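You operate a simulated robot arm through the tools that you are given. There is no shell and no other tool.

Carry out the task below with a simulated robot arm. There is one attempt and no reset: what you move stays moved.

JOB
Put things in order on the top of the steel table. At the end: the silver flat anvil stands where the large chrome weight stood; the clear water can stands where the silver small mandrel stood; the large chrome weight stands where the clear water can stood; the silver small mandrel stands on top of the black soak plaque; whatever was shut is shut again. Leave all else as you found it, and nothing knocked over.

Only the result counts: the job must be done as asked and must still hold three seconds after the hand-in. Knocking over, shifting, dropping, spilling or breaking anything else fails it.

ROBOT AND FRAMES
A 6-joint arm with a two-finger parallel gripper, fixed in place. Base frame: the origin is on the floor under the middle of its stand, x ahead of it, y to its left, z up; the work surface is at about z = 800. Lengths are in mm, angles in rad, forces in N, time in s.
With the tool pointing down near the work surface it reaches from about 340 to 760 mm from the base axis. Its first joint turns from -1.152 to 1.152 rad. Payload 2.45 kg.
Tool frame: the origin (TCP) lies between the finger pads and is the grasp point; the fingertips stand 24 mm ahead of it; z points along the fingers, y is the line along which they close. The gripper opens to 68 mm. The fingers are 17 mm wide and 10 mm thick; the gripper's body (40 by 70 mm) begins 41 mm behind the TCP.
Orientation is that of the tool frame in the base frame, as a unit quaternion [x, y, z, w]. With the fingers straight down and closing along the base's y, the tool's x points along the base's -x, its y along +y and its z along -z.

CONTROLS
- The arm moves only by the tool apply_moves. Its argument "series" is a list of rows, each a list of 3 entries, a list of its own where there are three numbers: the shift along the tool's x, y, z in units of 20 mm (1.0 is 20 mm), then the turn, a rotation vector about the tool's x, y, z in units of 8 degrees (1.0 is 8 degrees), then the closure, from 0 (fully open) to 1 (shut). In form: [[[dx, dy, dz], [rx, ry, rz], jaw], ...]. A call has 1 to 20 rows; each row shifts and turns the commanded pose from where the row before left it, along the tool's axes as they then stand. A call with a number of a shift or a turn outside -1 to 1 is refused whole. Each row takes 0.2 s and may step no farther than 50 mm and 0.15 rad from the row before; otherwise, or with a gripper value out of range, the whole call is refused. Where a pose cannot be reached the arm comes as near as it can. A force on the tool above 40 N (or 10 N above the force at the start of the call, whichever is more), or a blocked arm, ends the call early, and 0.2 s more pass. Each finger travels about 108 mm/s and halts on what it meets, pressing with about 21 N; the grip force reading is that of the motor and also rises with nothing between the fingers. The clock runs only during rows and for 0.2 s after the last one: add rows that do not move to give the fingers time. It gives the time, the measured TCP pose, the force on the tool (base axes), the opening and the grip force at its end, in the units of the frame above (readings bear some noise), with the torque about the TCP (base axes, N m) and any sound that the robot's microphone picked up.
- Cameras (640 x 400 px; columns grow to the right, rows downward): "scene" is fixed at [163.2, 412.6, 1458.1]; the picture's right is [-0.79, -0.61, 0.00], its down [-0.38, 0.50, -0.78] and it looks along [0.48, -0.62, -0.63] (base axes); focal length 345 px, centre (320, 200). "wrist" rides on the gripper at [84, 11, -75] in the tool frame; the picture's right is [-0.13, 0.99, 0.00], its down [-0.60, -0.08, -0.79] and it looks along [-0.79, -0.10, 0.61] (tool axes); focal length 251 px, centre (320, 200). There is no depth. A picture from a camera that has moved, and an enlarged one, comes with that camera's place and axes in the base frame and with its lens.
- snapshot(camera): a new picture of that camera. No time passes.
- close_up(camera, box): a new picture of the part [left, top, right, bottom] of that camera's present view, enlarged. No time passes.
- finish_job(): hands the job in; it is judged then, once.

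Places have to be worked out from the pictures, the camera data and where the tool is seen. Open the gripper and draw the arm clear of the work before you hand the job in, unless the task says otherwise.

The tools are called after "Call:" by a JSON object that holds its "method" and its "body". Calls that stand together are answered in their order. apply_moves: Moves the arm, as the interface text tells. Its arguments: {"type":"object","properties":{"series":{"type":"array"}},"required":["series"]} The other tools are called the same way: snapshot (camera) takes a picture; close_up (camera, box) takes an enlarged picture of a part of a camera's view; finish_job () hands the job in.

At the start:

```text
t: 0.0
eef_pos: [482.6, 27.9, 1119.8]
tool_rot: [0.0, 1.0, 0.0, 0.001]
wrist_force: [0.4, 0.1, -0.1]
torque: [0.01, 0.02, -0.04]
finger_gap: 67.8
finger_force: 0.0
```

scene: 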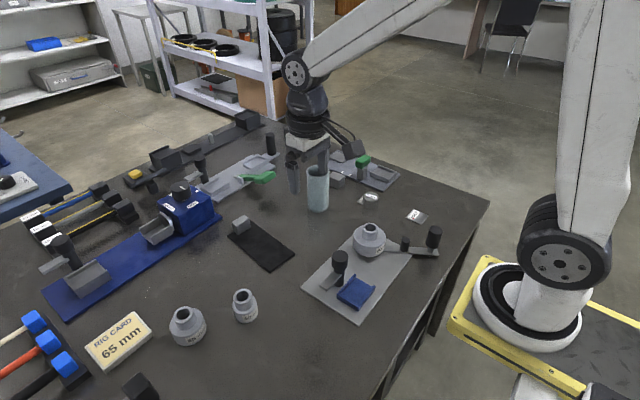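
wrist: 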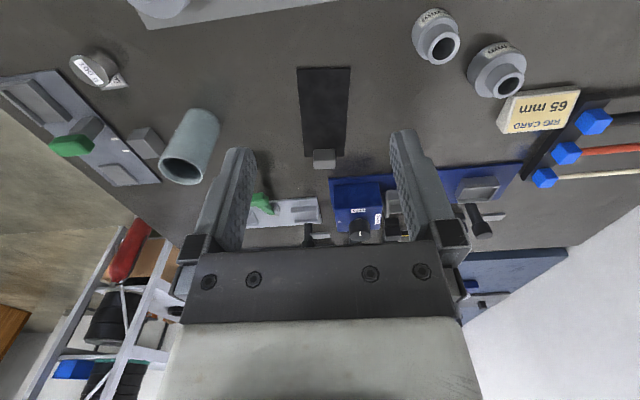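

I see a table with several fixtures and loose parts; before moving I'll enlarge portions of both views to identify the objects.

Call:
{"method": "close_up", "body": {"camera": "scene", "box": [220, 120, 500, 330]}}

Call:
{"method": "close_up", "body": {"camera": "scene", "box": [0, 100, 280, 310]}}

Call:
{"method": "close_up", "body": {"camera": "scene", "box": [0, 250, 280, 400]}}

Call:
{"method": "close_up", "body": {"camera": "wrist", "box": [0, 0, 320, 200]}}

Call:
{"method": "close_up", "body": {"camera": "wrist", "box": [320, 0, 640, 200]}}

Call:
{"method": "close_up", "body": {"camera": "wrist", "box": [200, 120, 480, 260]}}

```text
1.90 times, centred on (360, 225) of scene
camera zoom: at [163.2, 412.6, 1458.1], right [-0.79, -0.61, 0.0], down [-0.38, 0.5, -0.78], along [0.48, -0.62, -0.63], focal length 658 px, centre (244, 152)
```

zoom: 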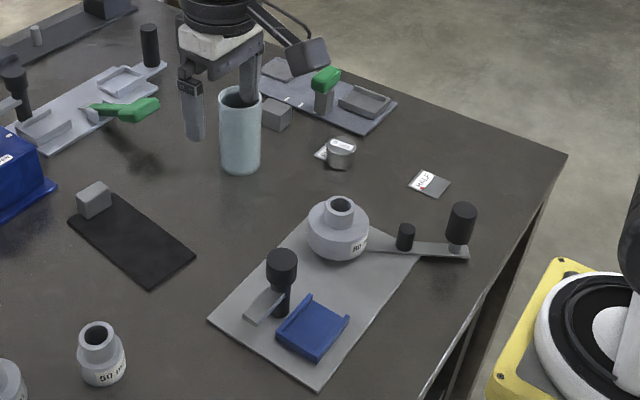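

```text
1.90 times, centred on (140, 205) of scene
camera zoom: at [163.2, 412.6, 1458.1], right [-0.79, -0.61, 0.0], down [-0.38, 0.5, -0.78], along [0.48, -0.62, -0.63], focal length 658 px, centre (663, 190)
```

zoom: 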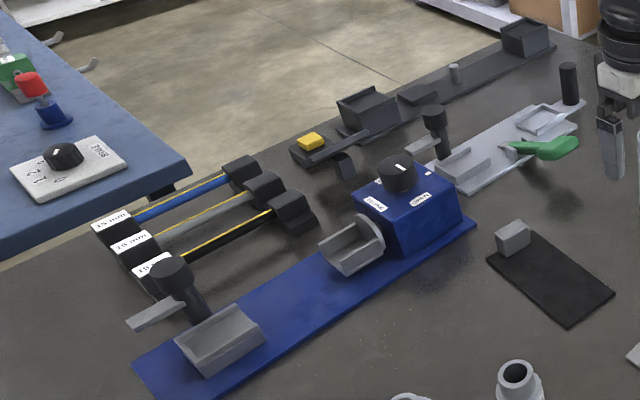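

```text
2.29 times, centred on (140, 325) of scene
camera zoom: at [163.2, 412.6, 1458.1], right [-0.79, -0.61, 0.0], down [-0.38, 0.5, -0.78], along [0.48, -0.62, -0.63], focal length 790 px, centre (731, -86)
```

zoom: 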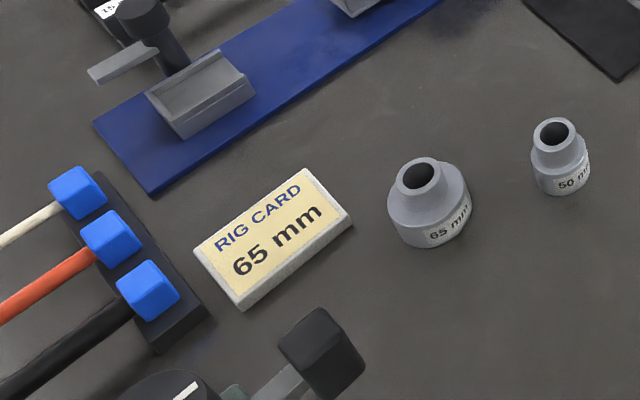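

```text
2.00 times, centred on (160, 100) of wrist
camera zoom: at [399.5, 37.9, 1195.0], right [0.13, 0.99, 0.0], down [0.6, -0.08, 0.79], along [0.79, -0.1, -0.61], focal length 503 px, centre (640, 400)
```

zoom: 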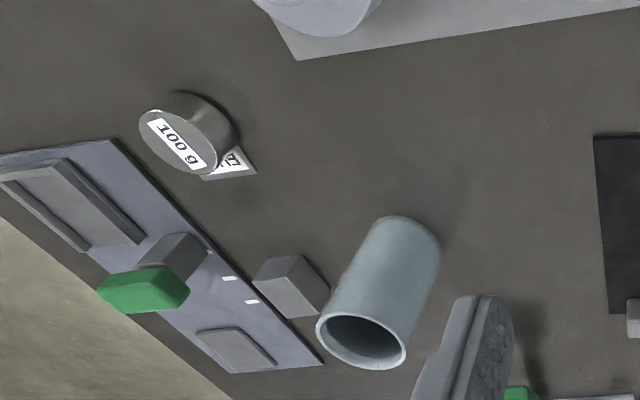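

```text
2.00 times, centred on (480, 100) of wrist
camera zoom: at [399.5, 37.9, 1195.0], right [0.13, 0.99, 0.0], down [0.6, -0.08, 0.79], along [0.79, -0.1, -0.61], focal length 503 px, centre (0, 400)
```

zoom: 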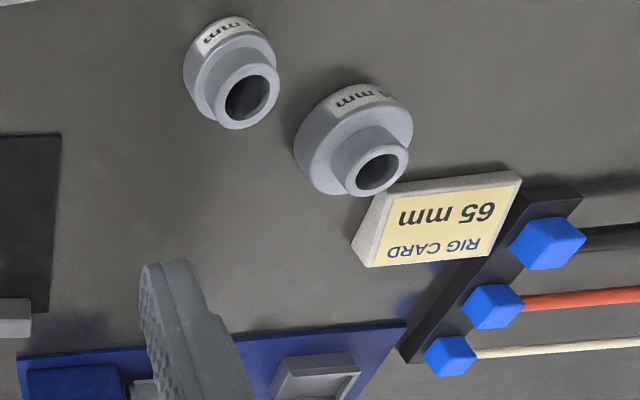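

```text
2.29 times, centred on (340, 190) of wrist
camera zoom: at [399.5, 37.9, 1195.0], right [0.13, 0.99, 0.0], down [0.6, -0.08, 0.79], along [0.79, -0.1, -0.61], focal length 575 px, centre (274, 223)
```

zoom: 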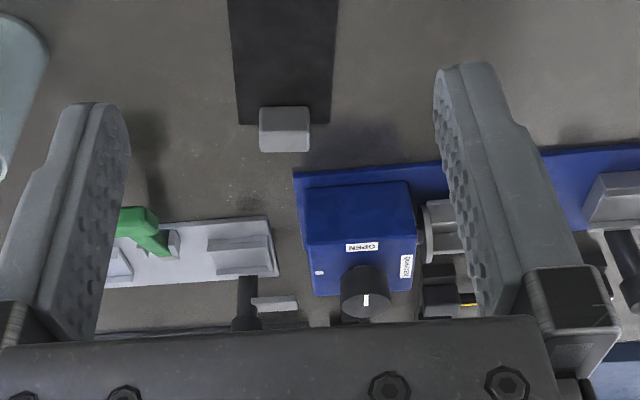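

I need more detail on the small items: the weight and tags, the grey blocks, and the clamp fixtures.

Call:
{"method": "close_up", "body": {"camera": "scene", "box": [320, 140, 440, 220]}}

Call:
{"method": "close_up", "body": {"camera": "scene", "box": [220, 140, 340, 220]}}

Call:
{"method": "close_up", "body": {"camera": "scene", "box": [300, 210, 450, 320]}}

Call:
{"method": "close_up", "body": {"camera": "scene", "box": [130, 110, 280, 210]}}

Call:
{"method": "close_up", "body": {"camera": "scene", "box": [150, 160, 300, 270]}}

Call:
{"method": "close_up", "body": {"camera": "scene", "box": [0, 170, 150, 310]}}

Call:
{"method": "close_up", "body": {"camera": "scene", "box": [150, 270, 290, 360]}}

Call:
{"method": "close_up", "body": {"camera": "wrist", "box": [0, 40, 160, 200]}}

```text
5.00 times, centred on (380, 180) of scene
camera zoom: at [163.2, 412.6, 1458.1], right [-0.79, -0.61, 0.0], down [-0.38, 0.5, -0.78], along [0.48, -0.62, -0.63], focal length 1727 px, centre (20, 300)
```

zoom: 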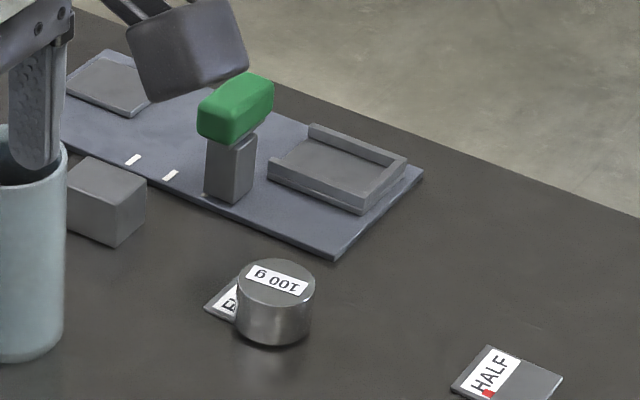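

```text
5.00 times, centred on (280, 180) of scene
camera zoom: at [163.2, 412.6, 1458.1], right [-0.79, -0.61, 0.0], down [-0.38, 0.5, -0.78], along [0.48, -0.62, -0.63], focal length 1727 px, centre (520, 300)
```

zoom: 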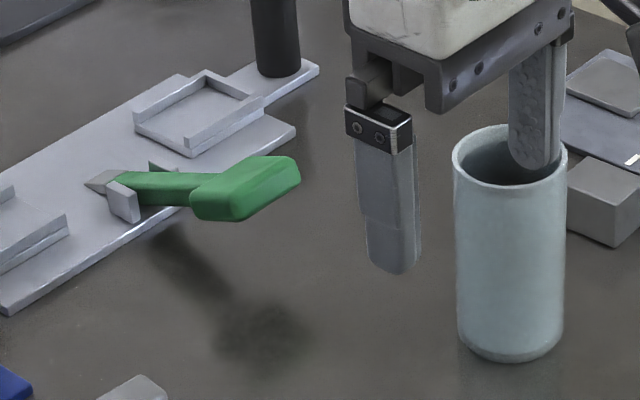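

```text
3.64 times, centred on (375, 265) of scene
camera zoom: at [163.2, 412.6, 1458.1], right [-0.79, -0.61, 0.0], down [-0.38, 0.5, -0.78], along [0.48, -0.62, -0.63], focal length 1256 px, centre (120, -36)
```

zoom: 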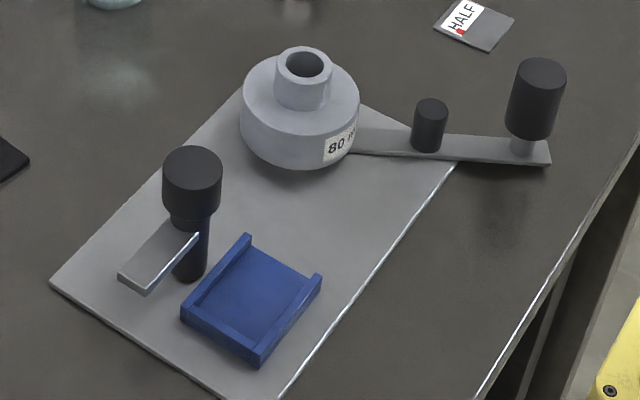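

```text
4.00 times, centred on (205, 160) of scene
camera zoom: at [163.2, 412.6, 1458.1], right [-0.79, -0.61, 0.0], down [-0.38, 0.5, -0.78], along [0.48, -0.62, -0.63], focal length 1382 px, centre (780, 360)
```

zoom: 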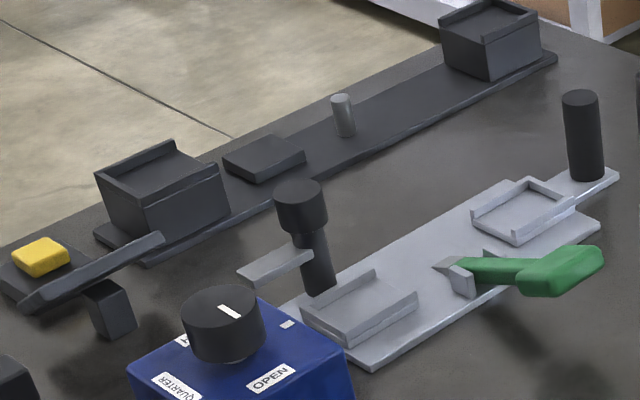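

```text
3.64 times, centred on (225, 215) of scene
camera zoom: at [163.2, 412.6, 1458.1], right [-0.79, -0.61, 0.0], down [-0.38, 0.5, -0.78], along [0.48, -0.62, -0.63], focal length 1256 px, centre (666, 146)
```

zoom: 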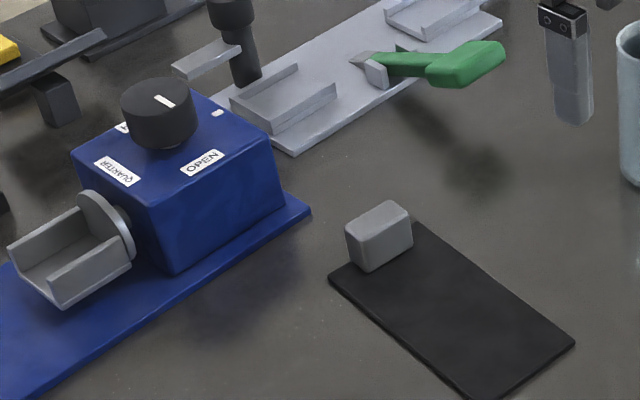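

```text
2.86 times, centred on (75, 240) of scene
camera zoom: at [163.2, 412.6, 1458.1], right [-0.79, -0.61, 0.0], down [-0.38, 0.5, -0.78], along [0.48, -0.62, -0.63], focal length 987 px, centre (1020, 86)
```

zoom: 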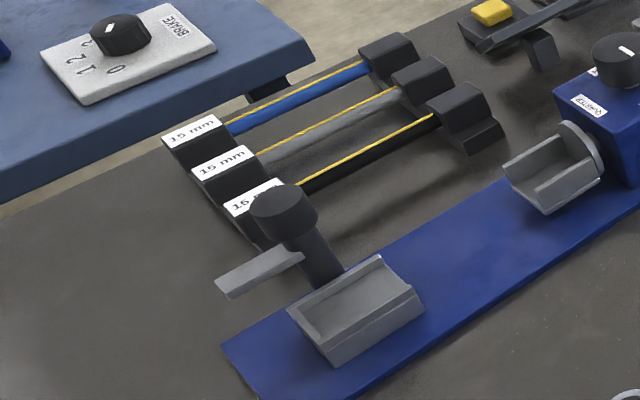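

```text
4.44 times, centred on (220, 315) of scene
camera zoom: at [163.2, 412.6, 1458.1], right [-0.79, -0.61, 0.0], down [-0.38, 0.5, -0.78], along [0.48, -0.62, -0.63], focal length 1535 px, centre (764, -311)
```

zoom: 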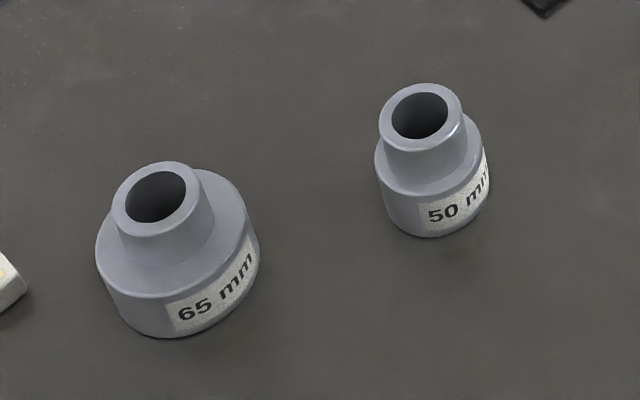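

```text
2.50 times, centred on (80, 120) of wrist
camera zoom: at [399.5, 37.9, 1195.0], right [0.13, 0.99, 0.0], down [0.6, -0.08, 0.79], along [0.79, -0.1, -0.61], focal length 629 px, centre (920, 400)
```

zoom: 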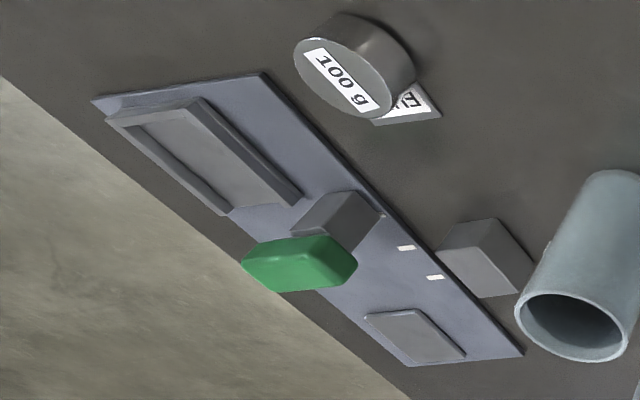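

The scene shows the 100 g chrome weight by a small tile, the clear can, the 50/65/80 mm mandrels, the black plaque and several grey blocks. I'm not yet sure which one is the anvil, so I'll move the arm over the right-hand side, well above everything, and look with the wrist camera.

Call:
{"method": "apply_moves", "body": {"series": [[[0.22, -0.95, 0.4], [0, 0, 0], 0], [[0.22, -0.95, 0.4], [0, 0, 0], 0], [[0.22, -0.95, 0.4], [0, 0, 0], 0], [[0.22, -0.95, 0.4], [0, 0, 0], 0], [[0.22, -0.95, 0.4], [0, 0, 0], 0], [[0.22, -0.95, 0.4], [0, 0, 0], 0], [[0.22, -0.95, 0.4], [0, 0, 0], 0], [[0.22, -0.95, 0.4], [0, 0, 0], 0], [[0.22, -0.95, 0.4], [0, 0, 0], 0], [[0.22, -0.95, 0.4], [0, 0, 0], 0], [[0.22, -0.95, 0.4], [0, 0, 0], 0], [[0.22, -0.95, 0.4], [0, 0, 0], 0], [[0.22, -0.95, 0.4], [0, 0, 0], 0], [[0, 0, 0], [0, 0, 0], 0]]}}

Call:
{"method": "snapshot", "body": {"camera": "wrist"}}

Call:
{"method": "snapshot", "body": {"camera": "scene"}}

```text
t: 3.0
eef_pos: [428.1, -221.7, 1015.6]
tool_rot: [-0.001, 1.0, 0.0, 0.001]
wrist_force: [0.1, 0.8, -0.7]
torque: [-0.01, -0.04, -0.02]
finger_gap: 68.0
finger_force: 0.0
```

```text
taken
camera wrist: at [342.8, -210.0, 1090.8], right [0.13, 0.99, 0.0], down [0.6, -0.08, 0.79], along [0.79, -0.1, -0.61], focal length 251 px, centre (320, 200)
```

wrist: 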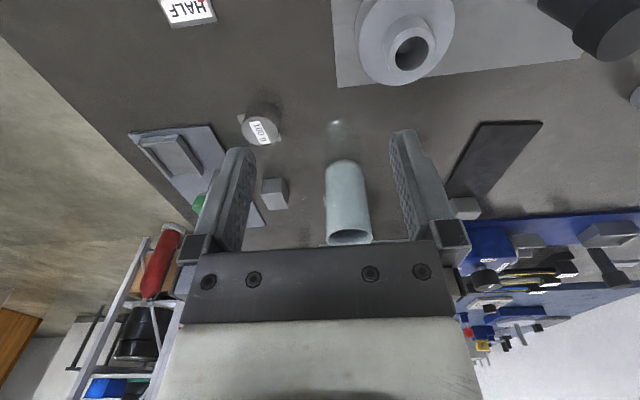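

```text
taken
```

scene: 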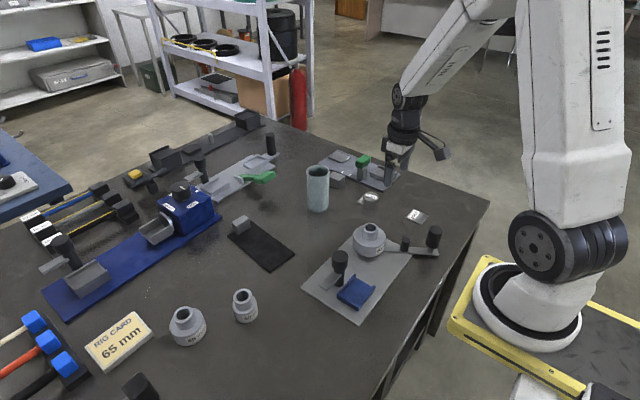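

The arm now clears the centre; I'll enlarge the unobstructed areas to tell the two grey blocks apart.

Call:
{"method": "close_up", "body": {"camera": "scene", "box": [290, 130, 418, 210]}}

Call:
{"method": "close_up", "body": {"camera": "scene", "box": [160, 110, 288, 190]}}

Call:
{"method": "close_up", "body": {"camera": "scene", "box": [220, 200, 300, 280]}}

Call:
{"method": "close_up", "body": {"camera": "wrist", "box": [120, 80, 376, 240]}}

Call:
{"method": "close_up", "body": {"camera": "scene", "box": [60, 320, 188, 400]}}

```text
5.00 times, centred on (354, 170) of scene
camera zoom: at [163.2, 412.6, 1458.1], right [-0.79, -0.61, 0.0], down [-0.38, 0.5, -0.78], along [0.48, -0.62, -0.63], focal length 1727 px, centre (150, 350)
```

zoom: 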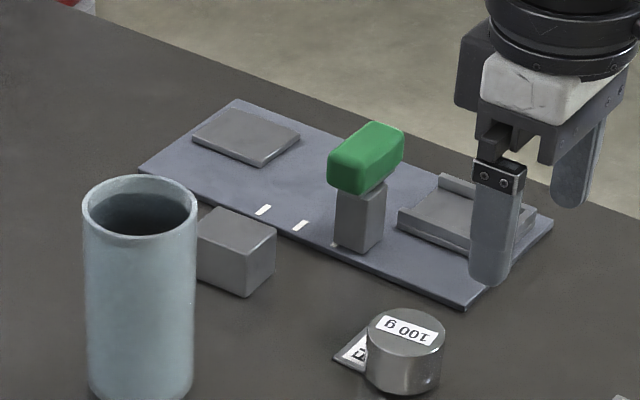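

```text
5.00 times, centred on (224, 150) of scene
camera zoom: at [163.2, 412.6, 1458.1], right [-0.79, -0.61, 0.0], down [-0.38, 0.5, -0.78], along [0.48, -0.62, -0.63], focal length 1727 px, centre (800, 450)
```

zoom: 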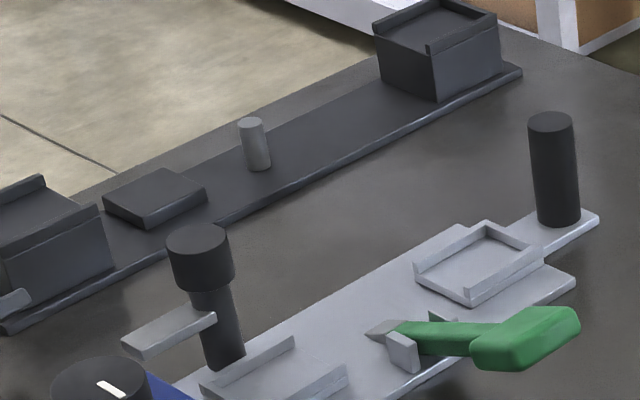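

```text
5.00 times, centred on (260, 240) of scene
camera zoom: at [163.2, 412.6, 1458.1], right [-0.79, -0.61, 0.0], down [-0.38, 0.5, -0.78], along [0.48, -0.62, -0.63], focal length 1727 px, centre (620, 0)
```

zoom: 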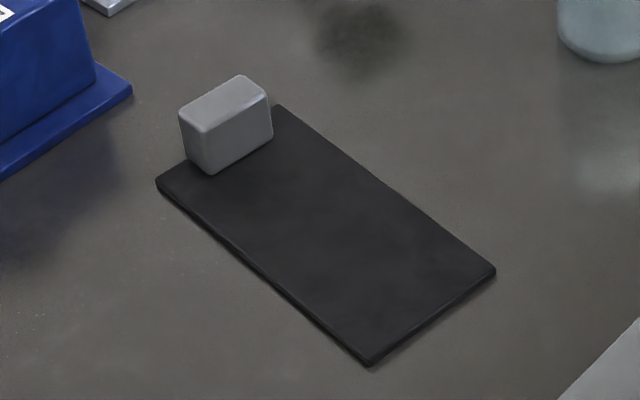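

```text
2.50 times, centred on (248, 160) of wrist
camera zoom: at [342.8, -210.0, 1090.8], right [0.13, 0.99, 0.0], down [0.6, -0.08, 0.79], along [0.79, -0.1, -0.61], focal length 629 px, centre (500, 300)
```

zoom: 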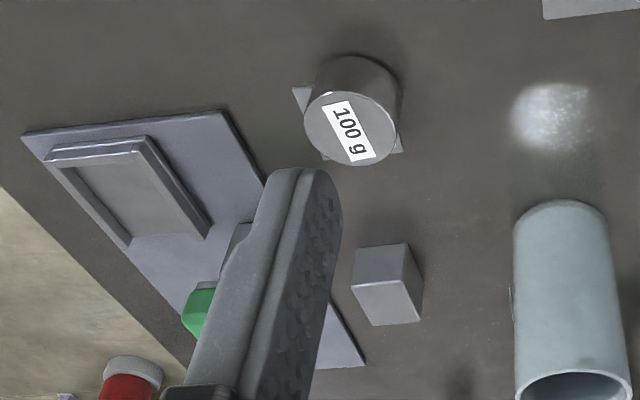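

```text
5.00 times, centred on (124, 360) of scene
camera zoom: at [163.2, 412.6, 1458.1], right [-0.79, -0.61, 0.0], down [-0.38, 0.5, -0.78], along [0.48, -0.62, -0.63], focal length 1727 px, centre (1300, -600)
```

zoom: 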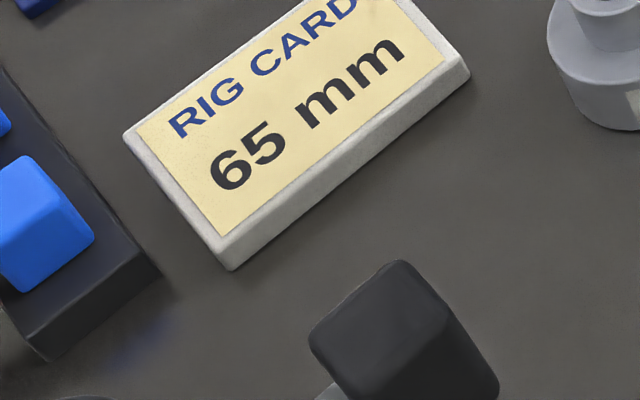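

The weight sits on top of a tile, there's a free-looking grey block near the can, and another block on the far end of the plaque. I'll bring the wrist camera nearer to the block by the can, staying high.

Call:
{"method": "apply_moves", "body": {"series": [[[-0.82, -0.67, 0.34], [0, 0, 0], 0], [[-0.82, -0.67, 0.34], [0, 0, 0], 0], [[-0.82, -0.67, 0.34], [0, 0, 0], 0], [[-0.82, -0.67, 0.34], [0, 0, 0], 0], [[-0.82, -0.67, 0.34], [0, 0, 0], 0], [[-0.82, -0.67, 0.34], [0, 0, 0], 0], [[-0.82, -0.67, 0.34], [0, 0, 0], 0], [[0, 0, 0], [0, 0, 0], 0], [[0, 0, 0], [0, 0, 0], 0]]}}

Call:
{"method": "snapshot", "body": {"camera": "wrist"}}

Call:
{"method": "close_up", "body": {"camera": "wrist", "box": [220, 40, 420, 165]}}

```text
t: 5.0
eef_pos: [541.7, -314.7, 967.4]
tool_rot: [0.001, 1.0, 0.001, 0.0]
wrist_force: [0.7, -0.9, 0.2]
torque: [-0.02, 0.03, -0.01]
finger_gap: 68.1
finger_force: 0.0
```

```text
taken
camera wrist: at [456.9, -303.5, 1043.1], right [0.13, 0.99, 0.0], down [0.6, -0.08, 0.79], along [0.79, -0.1, -0.61], focal length 251 px, centre (320, 200)
```

wrist: 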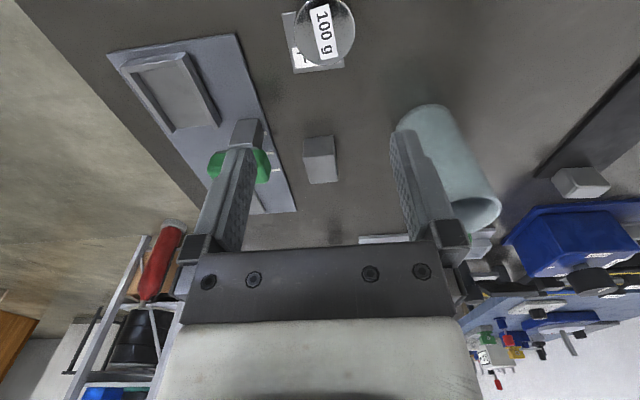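

```text
3.20 times, centred on (320, 102) of wrist
camera zoom: at [456.9, -303.5, 1043.1], right [0.13, 0.99, 0.0], down [0.6, -0.08, 0.79], along [0.79, -0.1, -0.61], focal length 805 px, centre (320, 512)
```

zoom: 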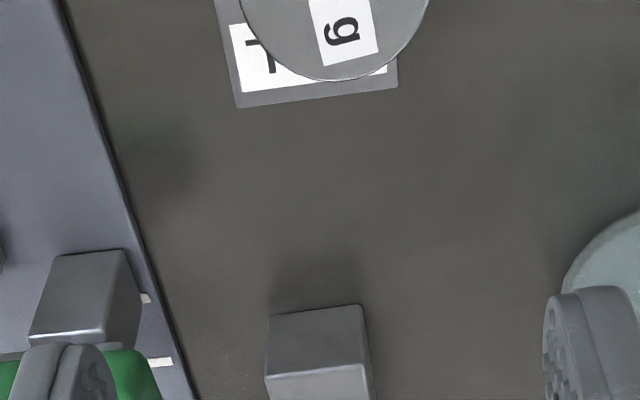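

The block by the can is free-standing on the bare table. Next I'll look at the block on the plaque for comparison, passing above the can's height with margin.

Call:
{"method": "apply_moves", "body": {"series": [[[0, 0.5, -1], [0, 0, 0], 0], [[0, 1, -1], [0, 0, 0], 0], [[0, 1, 0], [0, 0, 0], 0], [[0, 1, 0], [0, 0, 0], 0], [[0, 1, 0], [0, 0, 0], 0], [[0, 1, 0], [0, 0, 0], 0], [[0, 1, 0], [0, 0, 0], 0], [[0, 1, 0], [0, 0, 0], 0], [[0, 1, 0], [0, 0, 0], 0], [[0, 1, 0], [0, 0, 0], 0], [[0, 1, 0], [0, 0, 0], 0], [[0, 1, 0], [0, 0, 0], 0], [[0, 1, 0], [0, 0, 0], 0], [[-0.7, 1, 0.7], [0, 0, 0], 0], [[-0.7, 1, 0.7], [0, 0, 0], 0], [[-0.7, 1, 0.7], [0, 0, 0], 0], [[-0.7, 0, 0.7], [0, 0, 0], 0], [[0, 0, 0], [0, 0, 0], 0]]}}

Call:
{"method": "snapshot", "body": {"camera": "wrist"}}

Call:
{"method": "close_up", "body": {"camera": "wrist", "box": [220, 60, 420, 185]}}

Call:
{"method": "snapshot", "body": {"camera": "scene"}}

```text
t: 8.8
eef_pos: [596.2, -4.7, 952.1]
tool_rot: [0.0, 1.0, -0.001, 0.001]
wrist_force: [0.4, 0.1, -0.2]
torque: [0.04, 0.01, 0.0]
finger_gap: 67.9
finger_force: 0.1
```

```text
taken
camera wrist: at [511.5, 6.6, 1028.0], right [0.13, 0.99, 0.0], down [0.6, -0.08, 0.79], along [0.79, -0.1, -0.61], focal length 251 px, centre (320, 200)
```

wrist: 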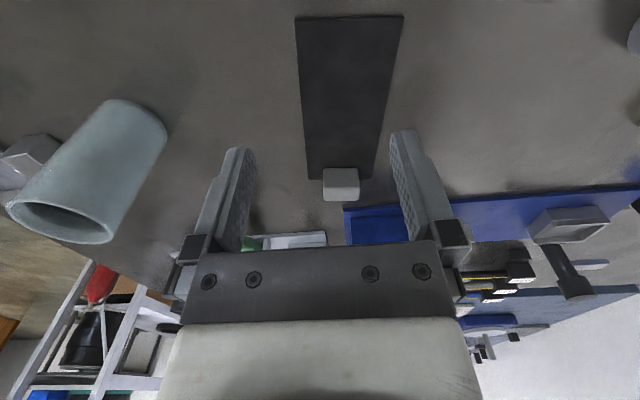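

```text
3.20 times, centred on (320, 122) of wrist
camera zoom: at [511.5, 6.6, 1028.0], right [0.13, 0.99, 0.0], down [0.6, -0.08, 0.79], along [0.79, -0.1, -0.61], focal length 805 px, centre (320, 448)
```

zoom: 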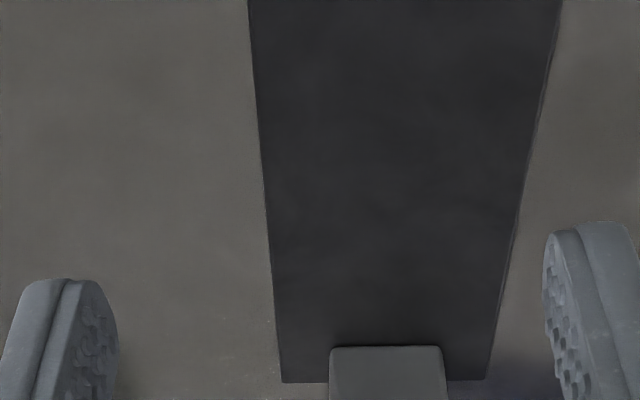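

```text
taken
```

scene: 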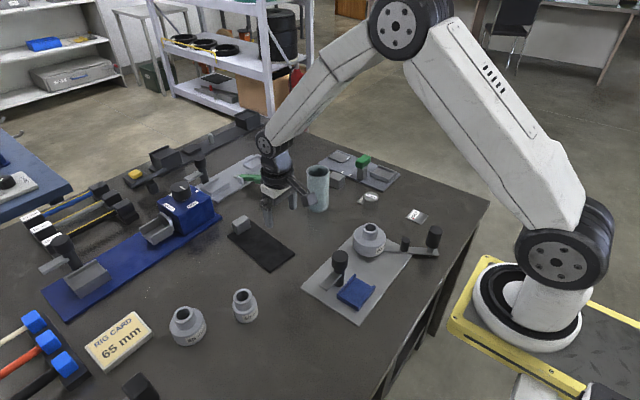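

The plaque's grey block is centred on and straddling its end edge – it's the plaque's own tab – so the anvil is the free block near the can at about (669, -332). I'll start with the 50 mm mandrel at about (546, 179), moving above it to measure precisely.

Call:
{"method": "apply_moves", "body": {"series": [[[0.25, 0.92, 0], [0, 0, 0], 0], [[0.25, 0.92, 0], [0, 0, 0], 0], [[0.25, 0.92, 0], [0, 0, 0], 0], [[0.25, 0.92, 0], [0, 0, 0], 0], [[0.25, 0.92, 0], [0, 0, 0], 0], [[0.25, 0.92, 0], [0, 0, 0], 0], [[0.25, 0.92, 0], [0, 0, 0], 0], [[0.25, 0.92, 0], [0, 0, 0], 0], [[0.25, 0.92, 0], [0, 0, 0], 0], [[0.25, 0.92, 0], [0, 0, 0], 0], [[0, 0, 0], [0, 0, 0], 0], [[0, 0, 0], [0, 0, 0], 0]]}}

Call:
{"method": "snapshot", "body": {"camera": "wrist"}}

Call:
{"method": "snapshot", "body": {"camera": "scene"}}

Call:
{"method": "close_up", "body": {"camera": "wrist", "box": [240, 0, 400, 100]}}

```text
t: 11.4
eef_pos: [549.4, 181.2, 951.3]
tool_rot: [0.0, 1.0, 0.0, 0.001]
wrist_force: [0.2, -0.1, 0.1]
torque: [0.01, -0.04, 0.02]
finger_gap: 68.1
finger_force: 0.1
```

```text
taken
camera wrist: at [463.6, 192.3, 1027.0], right [0.13, 0.99, 0.0], down [0.6, -0.08, 0.79], along [0.79, -0.1, -0.61], focal length 251 px, centre (320, 200)
```

wrist: 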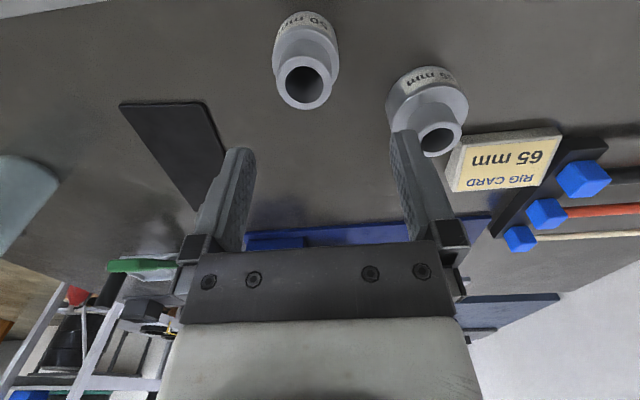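

```text
taken
```

scene: 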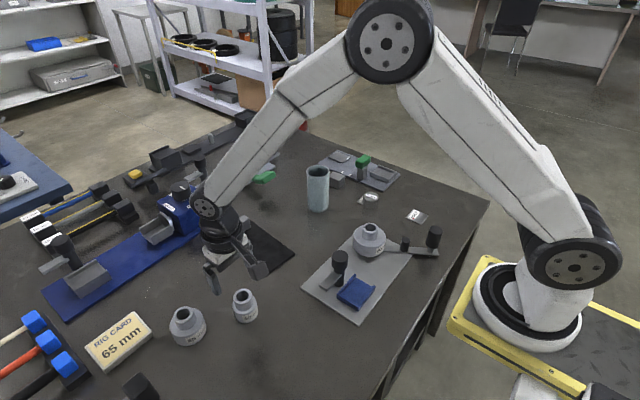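

```text
4.00 times, centred on (320, 50) of wrist
camera zoom: at [463.6, 192.3, 1027.0], right [0.13, 0.99, 0.0], down [0.6, -0.08, 0.79], along [0.79, -0.1, -0.61], focal length 1006 px, centre (320, 800)
```

zoom: 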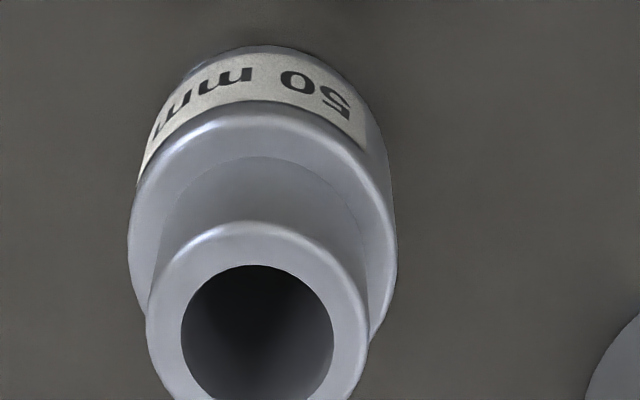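

The mandrel's bore is at pixel (304, 84), so its axis is about 10 mm to the -y side of the tool axis, at roughly (548, 171), with its top near z 862. I'll correct y, drop to z≈902 and re-check.

Call:
{"method": "apply_moves", "body": {"series": [[[0, -0.52, 0.5], [0, 0, 0], 0], [[0, 0, 1], [0, 0, 0], 0], [[0, 0, 0.95], [0, 0, 0], 0], [[0, 0, 0], [0, 0, 0], 0], [[0, 0, 0], [0, 0, 0], 0]]}}

Call:
{"method": "snapshot", "body": {"camera": "wrist"}}

Call:
{"method": "close_up", "body": {"camera": "wrist", "box": [220, 50, 420, 175]}}

Call:
{"method": "close_up", "body": {"camera": "scene", "box": [180, 250, 308, 330]}}

```text
t: 12.6
eef_pos: [546.9, 170.3, 902.4]
tool_rot: [0.0, 1.0, 0.001, 0.001]
wrist_force: [-0.1, -0.9, -0.3]
torque: [0.03, 0.02, 0.02]
finger_gap: 67.8
finger_force: 0.0
```

```text
taken
camera wrist: at [462.6, 182.3, 978.0], right [0.13, 0.99, 0.0], down [0.6, -0.08, 0.79], along [0.79, -0.1, -0.61], focal length 251 px, centre (320, 200)
```

wrist: 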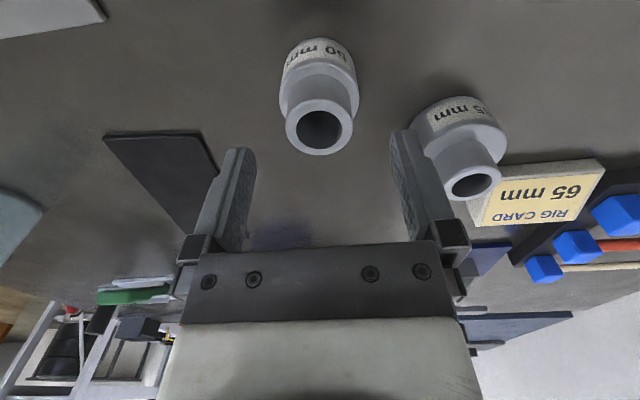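

```text
3.20 times, centred on (320, 112) of wrist
camera zoom: at [462.6, 182.3, 978.0], right [0.13, 0.99, 0.0], down [0.6, -0.08, 0.79], along [0.79, -0.1, -0.61], focal length 805 px, centre (320, 480)
```

zoom: 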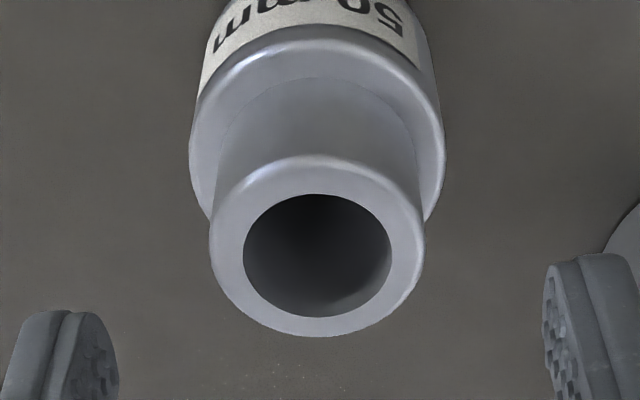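

```text
5.00 times, centred on (244, 290) of scene
camera zoom: at [163.2, 412.6, 1458.1], right [-0.79, -0.61, 0.0], down [-0.38, 0.5, -0.78], along [0.48, -0.62, -0.63], focal length 1727 px, centre (700, -250)
```

zoom: 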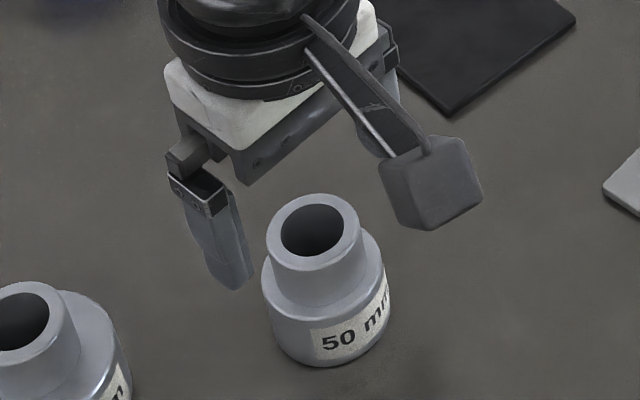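

The bore is now centred at (319, 127), matching the tool axis to within about 2 mm, with the top near z 860. I'll descend with the fingers open around the 50 mm body and look before closing.

Call:
{"method": "apply_moves", "body": {"series": [[[-0.05, -0.03, 0.8], [0, 0, 0], 0], [[0, 0, 0.8], [0, 0, 0], 0], [[0, 0, 0.8], [0, 0, 0], 0], [[0, 0, 0.6], [0, 0, 0], 0], [[0, 0, 0.5], [0, 0, 0], 0], [[0, 0, 0], [0, 0, 0], 0]]}}

Call:
{"method": "snapshot", "body": {"camera": "wrist"}}

Call:
{"method": "close_up", "body": {"camera": "scene", "box": [180, 260, 308, 340]}}

```text
t: 14.0
eef_pos: [549.2, 169.2, 834.1]
tool_rot: [0.0, 1.0, -0.001, 0.0]
wrist_force: [0.2, -0.7, -0.7]
torque: [-0.02, -0.01, 0.01]
finger_gap: 67.8
finger_force: 0.0
```

```text
taken
camera wrist: at [464.6, 181.2, 908.9], right [0.13, 0.99, 0.0], down [0.6, -0.08, 0.79], along [0.79, -0.1, -0.61], focal length 251 px, centre (320, 200)
```

wrist: 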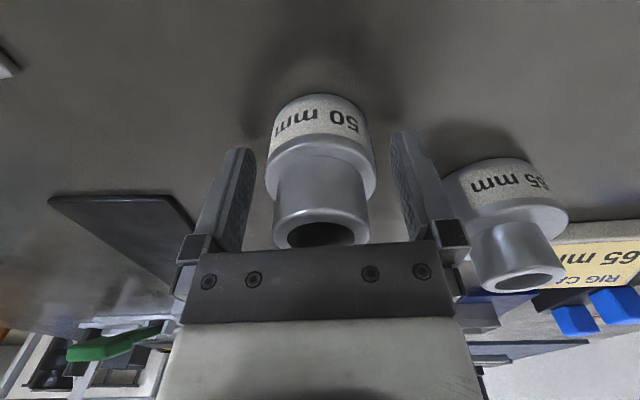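

```text
5.00 times, centred on (244, 300) of scene
camera zoom: at [163.2, 412.6, 1458.1], right [-0.79, -0.61, 0.0], down [-0.38, 0.5, -0.78], along [0.48, -0.62, -0.63], focal length 1727 px, centre (700, -300)
```

zoom: 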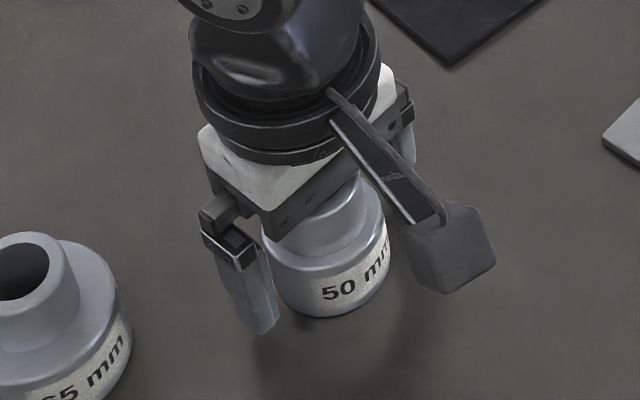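

The body sits centred between the fingers (edges at 265 and 376 px) and the tips are about 10 mm above the table. I'll close the gripper on the 50 mm body.

Call:
{"method": "apply_moves", "body": {"series": [[[0, 0, 0], [0, 0, 0], 0.3], [[0, 0, 0], [0, 0, 0], 0.6], [[0, 0, 0], [0, 0, 0], 1], [[0, 0, 0], [0, 0, 0], 1], [[0, 0, 0], [0, 0, 0], 1]]}}

Call:
{"method": "snapshot", "body": {"camera": "wrist"}}

```text
t: 15.2
eef_pos: [549.0, 170.4, 833.5]
tool_rot: [0.0, 1.0, -0.001, 0.0]
wrist_force: [0.3, -0.1, 0.4]
torque: [0.04, 0.01, 0.01]
finger_gap: 49.8
finger_force: 21.0
```

```text
taken
camera wrist: at [464.5, 181.2, 909.0], right [0.13, 0.99, 0.0], down [0.6, -0.08, 0.79], along [0.79, -0.1, -0.61], focal length 251 px, centre (320, 200)
```

wrist: 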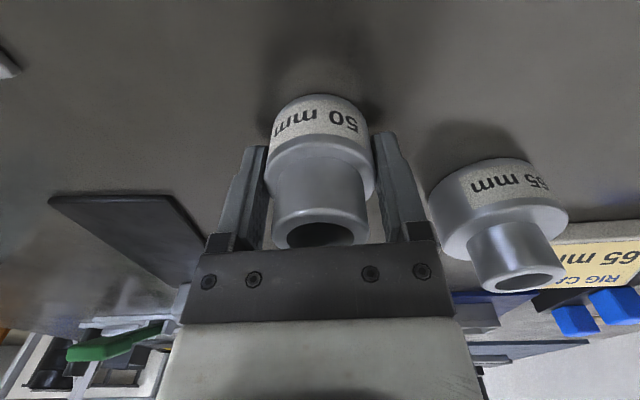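

The gap reads 49.8 mm, so the 50 mm mandrel is held; its spot is at about (549, 170). I'll lift it and carry it over the plaque, whose centre I place at about (667, 10).

Call:
{"method": "apply_moves", "body": {"series": [[[0, 0, -0.5], [0, 0, 0], 1], [[0, 0, -1], [0, 0, 0], 1], [[0, 0, -1], [0, 0, 0], 1], [[0, 0, -1], [0, 0, 0], 1], [[-0.66, -0.99, 0], [0, 0, 0], 1], [[-0.66, -0.99, 0], [0, 0, 0], 1], [[-0.66, -0.99, 0], [0, 0, 0], 1], [[-0.66, -0.99, 0], [0, 0, 0], 1], [[-0.66, -0.99, 0], [0, 0, 0], 1], [[-0.66, -0.99, 0], [0, 0, 0], 1], [[-0.66, -0.99, 0], [0, 0, 0], 1], [[-0.66, -0.99, 0], [0, 0, 0], 1], [[0, 0, 0], [0, 0, 0], 1], [[0, 0, 0], [0, 0, 0], 1]]}}

Call:
{"method": "snapshot", "body": {"camera": "wrist"}}

Call:
{"method": "snapshot", "body": {"camera": "scene"}}

```text
t: 18.2
eef_pos: [654.5, 10.8, 902.6]
tool_rot: [0.0, 1.0, 0.001, 0.001]
wrist_force: [-0.4, -0.1, -1.5]
torque: [-0.01, -0.03, 0.0]
finger_gap: 49.6
finger_force: 20.4
```

```text
taken
camera wrist: at [569.8, 22.1, 977.9], right [0.13, 0.99, 0.0], down [0.6, -0.08, 0.79], along [0.79, -0.1, -0.61], focal length 251 px, centre (320, 200)
```

wrist: 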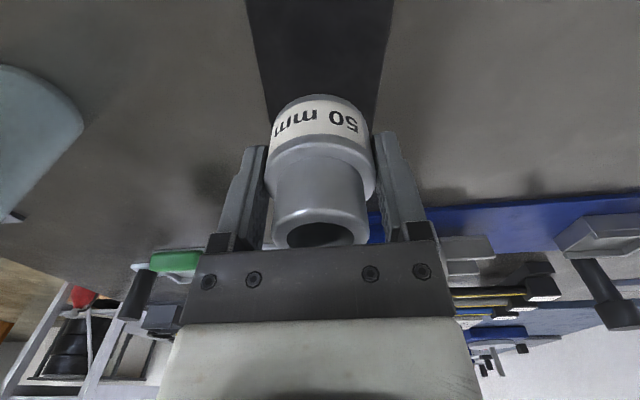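

```text
taken
```

scene: 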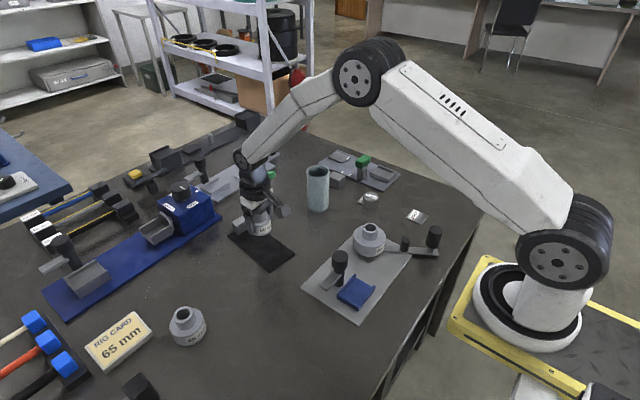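

The mandrel hangs over the middle of the plaque. I'll lower it to a few millimetres above the plaque and then creep down.

Call:
{"method": "apply_moves", "body": {"series": [[[0, 0, 0.8], [0, 0, 0], 1], [[0, 0, 0.8], [0, 0, 0], 1], [[0, 0, 0.7], [0, 0, 0], 1], [[0, 0, 0.4], [0, 0, 0], 1], [[0, 0, 0], [0, 0, 0], 1], [[0, 0, 0], [0, 0, 0], 1]]}}

Call:
{"method": "snapshot", "body": {"camera": "wrist"}}

Call:
{"method": "close_up", "body": {"camera": "scene", "box": [200, 195, 328, 275]}}

```text
t: 19.6
eef_pos: [655.0, 8.9, 849.1]
tool_rot: [0.0, 1.0, 0.0, 0.001]
wrist_force: [0.4, -0.2, -0.9]
torque: [0.02, -0.02, 0.01]
finger_gap: 49.4
finger_force: 21.6
```

```text
taken
camera wrist: at [570.5, 21.2, 924.4], right [0.13, 0.99, 0.0], down [0.6, -0.08, 0.79], along [0.79, -0.1, -0.61], focal length 251 px, centre (320, 200)
```

wrist: 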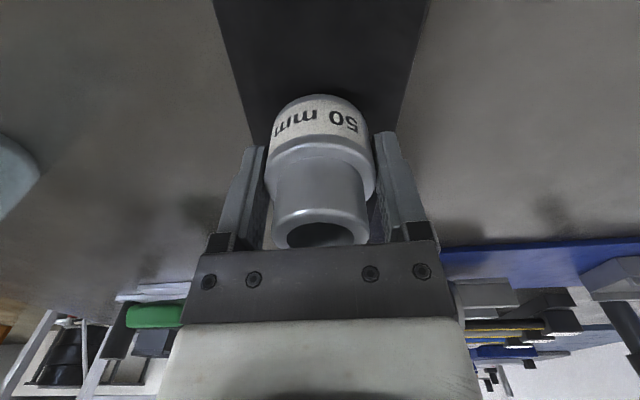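

```text
5.00 times, centred on (264, 235) of scene
camera zoom: at [163.2, 412.6, 1458.1], right [-0.79, -0.61, 0.0], down [-0.38, 0.5, -0.78], along [0.48, -0.62, -0.63], focal length 1727 px, centre (600, 25)
```

zoom: 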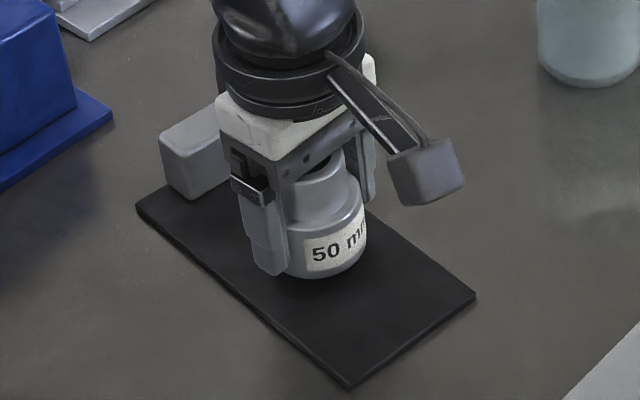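

It's centred over the plaque, roughly 10 mm up. I'll creep down in small steps and watch the vertical force.

Call:
{"method": "apply_moves", "body": {"series": [[[0, 0, 0.1], [0, 0, 0], 1], [[0, 0, 0.1], [0, 0, 0], 1], [[0, 0, 0.05], [0, 0, 0], 1], [[0, 0, 0], [0, 0, 0], 1]]}}

Call:
{"method": "apply_moves", "body": {"series": [[[0, 0, 0.05], [0, 0, 0], 1], [[0, 0, 0], [0, 0, 0], 1]]}}

Call:
{"method": "apply_moves", "body": {"series": [[[0, 0, 0.05], [0, 0, 0], 1], [[0, 0, 0], [0, 0, 0], 1]]}}

```text
t: 20.6
eef_pos: [654.4, 9.9, 843.3]
tool_rot: [0.0, 1.0, 0.0, 0.001]
wrist_force: [0.7, -0.3, -1.7]
torque: [0.03, 0.0, 0.0]
finger_gap: 49.6
finger_force: 21.0
```

```text
t: 21.2
eef_pos: [653.8, 10.4, 843.5]
tool_rot: [0.0, 1.0, 0.0, 0.001]
wrist_force: [0.3, -0.3, -0.9]
torque: [-0.03, -0.01, -0.03]
finger_gap: 49.8
finger_force: 21.0
```

```text
t: 21.8
eef_pos: [655.0, 9.0, 841.1]
tool_rot: [0.0, 1.0, 0.0, 0.001]
wrist_force: [0.1, 0.5, -1.1]
torque: [-0.01, 0.0, 0.0]
finger_gap: 49.7
finger_force: 21.0
```

No contact yet at z≈841–842; continuing in 1 mm steps.

Call:
{"method": "apply_moves", "body": {"series": [[[0, 0, 0.05], [0, 0, 0], 1], [[0, 0, 0], [0, 0, 0], 1]]}}

Call:
{"method": "apply_moves", "body": {"series": [[[0, 0, 0.05], [0, 0, 0], 1], [[0, 0, 0], [0, 0, 0], 1]]}}

Call:
{"method": "close_up", "body": {"camera": "scene", "box": [230, 215, 294, 255]}}

```text
t: 22.4
eef_pos: [655.0, 9.3, 840.5]
tool_rot: [0.0, 1.0, 0.0, 0.0]
wrist_force: [0.6, -0.1, -1.7]
torque: [-0.01, -0.02, 0.0]
finger_gap: 49.7
finger_force: 21.3
```

```text
t: 23.0
eef_pos: [656.1, 10.3, 839.5]
tool_rot: [-0.001, 1.0, 0.001, 0.001]
wrist_force: [0.5, -0.3, -1.1]
torque: [-0.02, 0.0, 0.0]
finger_gap: 49.4
finger_force: 21.1
```

```text
10.00 times, centred on (262, 235) of scene
camera zoom: at [163.2, 412.6, 1458.1], right [-0.79, -0.61, 0.0], down [-0.38, 0.5, -0.78], along [0.48, -0.62, -0.63], focal length 3454 px, centre (900, -150)
```

zoom: 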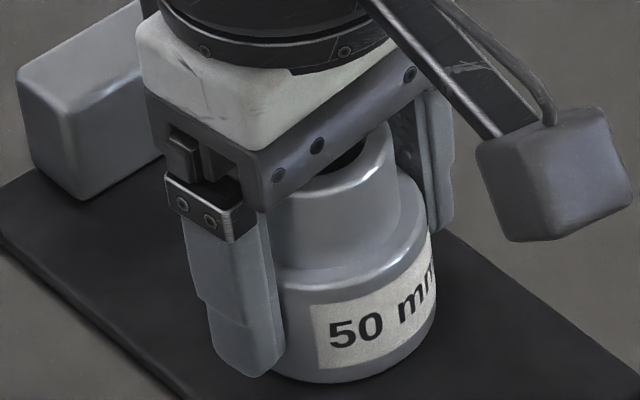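

Still no contact force; the gap to the plaque looks small. Continuing the slow descent.

Call:
{"method": "apply_moves", "body": {"series": [[[0, 0, 0.05], [0, 0, 0], 1], [[0, 0, 0], [0, 0, 0], 1]]}}

Call:
{"method": "apply_moves", "body": {"series": [[[0, 0, 0.05], [0, 0, 0], 1], [[0, 0, 0], [0, 0, 0], 1]]}}

Call:
{"method": "apply_moves", "body": {"series": [[[0, 0, 0.05], [0, 0, 0], 1], [[0, 0, 0], [0, 0, 0], 1]]}}

```text
t: 23.6
eef_pos: [655.4, 9.6, 838.9]
tool_rot: [0.0, 1.0, 0.0, 0.002]
wrist_force: [-1.9, 0.8, 6.5]
torque: [0.02, 0.18, -0.02]
finger_gap: 50.0
finger_force: 20.9
```

```text
t: 24.2
eef_pos: [655.2, 9.4, 838.9]
tool_rot: [0.0, 1.0, 0.0, 0.002]
wrist_force: [-2.2, -0.5, 16.6]
torque: [0.0, 0.31, 0.0]
finger_gap: 49.7
finger_force: 20.9
```

```text
t: 24.8
eef_pos: [654.2, 9.7, 839.5]
tool_rot: [0.001, 1.0, 0.0, 0.003]
wrist_force: [1.7, -1.8, 17.9]
torque: [-0.04, -0.05, 0.02]
finger_gap: 50.1
finger_force: 21.5
```

Contact registered at z≈839 (plaque ~5 mm thick), now pressing at about 18 N. I'll ease up 2 mm, then open the fingers.

Call:
{"method": "apply_moves", "body": {"series": [[[0, 0, -0.06], [0, 0, 0], 1], [[0, 0, -0.05], [0, 0, 0], 1], [[0, 0, 0], [0, 0, 0], 1]]}}

Call:
{"method": "apply_moves", "body": {"series": [[[0, 0, 0], [0, 0, 0], 0.5], [[0, 0, 0], [0, 0, 0], 0], [[0, 0, 0], [0, 0, 0], 0]]}}

Call:
{"method": "snapshot", "body": {"camera": "wrist"}}

Call:
{"method": "close_up", "body": {"camera": "scene", "box": [200, 195, 328, 275]}}

```text
t: 25.6
eef_pos: [652.5, 11.1, 838.8]
tool_rot: [-0.001, 1.0, 0.0, -0.002]
wrist_force: [0.2, -0.5, 0.2]
torque: [-0.01, -0.05, 0.04]
finger_gap: 49.6
finger_force: 21.3
```

```text
t: 26.4
eef_pos: [654.4, 8.6, 838.8]
tool_rot: [0.0, 1.0, 0.001, 0.001]
wrist_force: [-0.8, 0.7, -0.5]
torque: [-0.01, -0.03, 0.03]
finger_gap: 68.2
finger_force: 0.1
```

```text
taken
camera wrist: at [569.7, 21.9, 915.7], right [0.13, 0.99, 0.0], down [0.6, -0.08, 0.79], along [0.79, -0.1, -0.61], focal length 251 px, centre (320, 200)
```

wrist: 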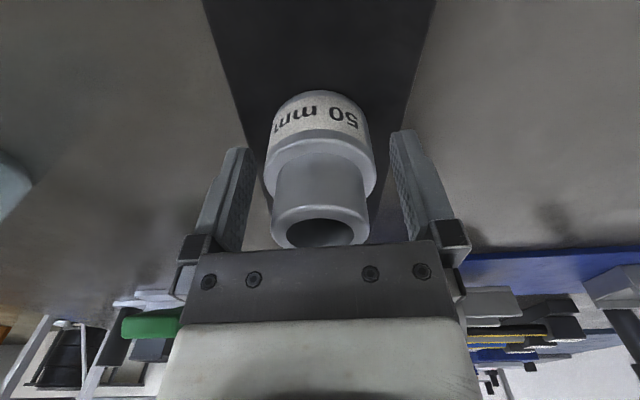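

```text
5.00 times, centred on (264, 235) of scene
camera zoom: at [163.2, 412.6, 1458.1], right [-0.79, -0.61, 0.0], down [-0.38, 0.5, -0.78], along [0.48, -0.62, -0.63], focal length 1727 px, centre (600, 25)
```

zoom: 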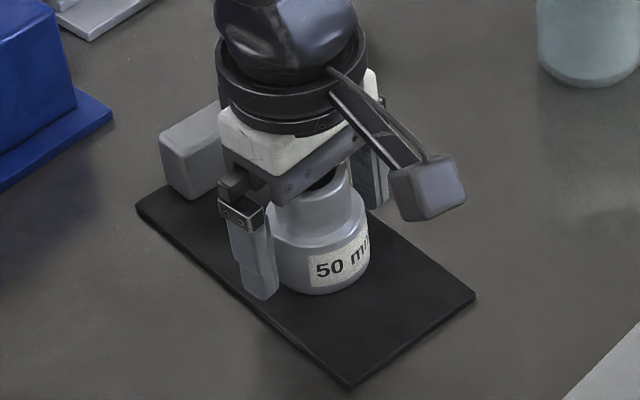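

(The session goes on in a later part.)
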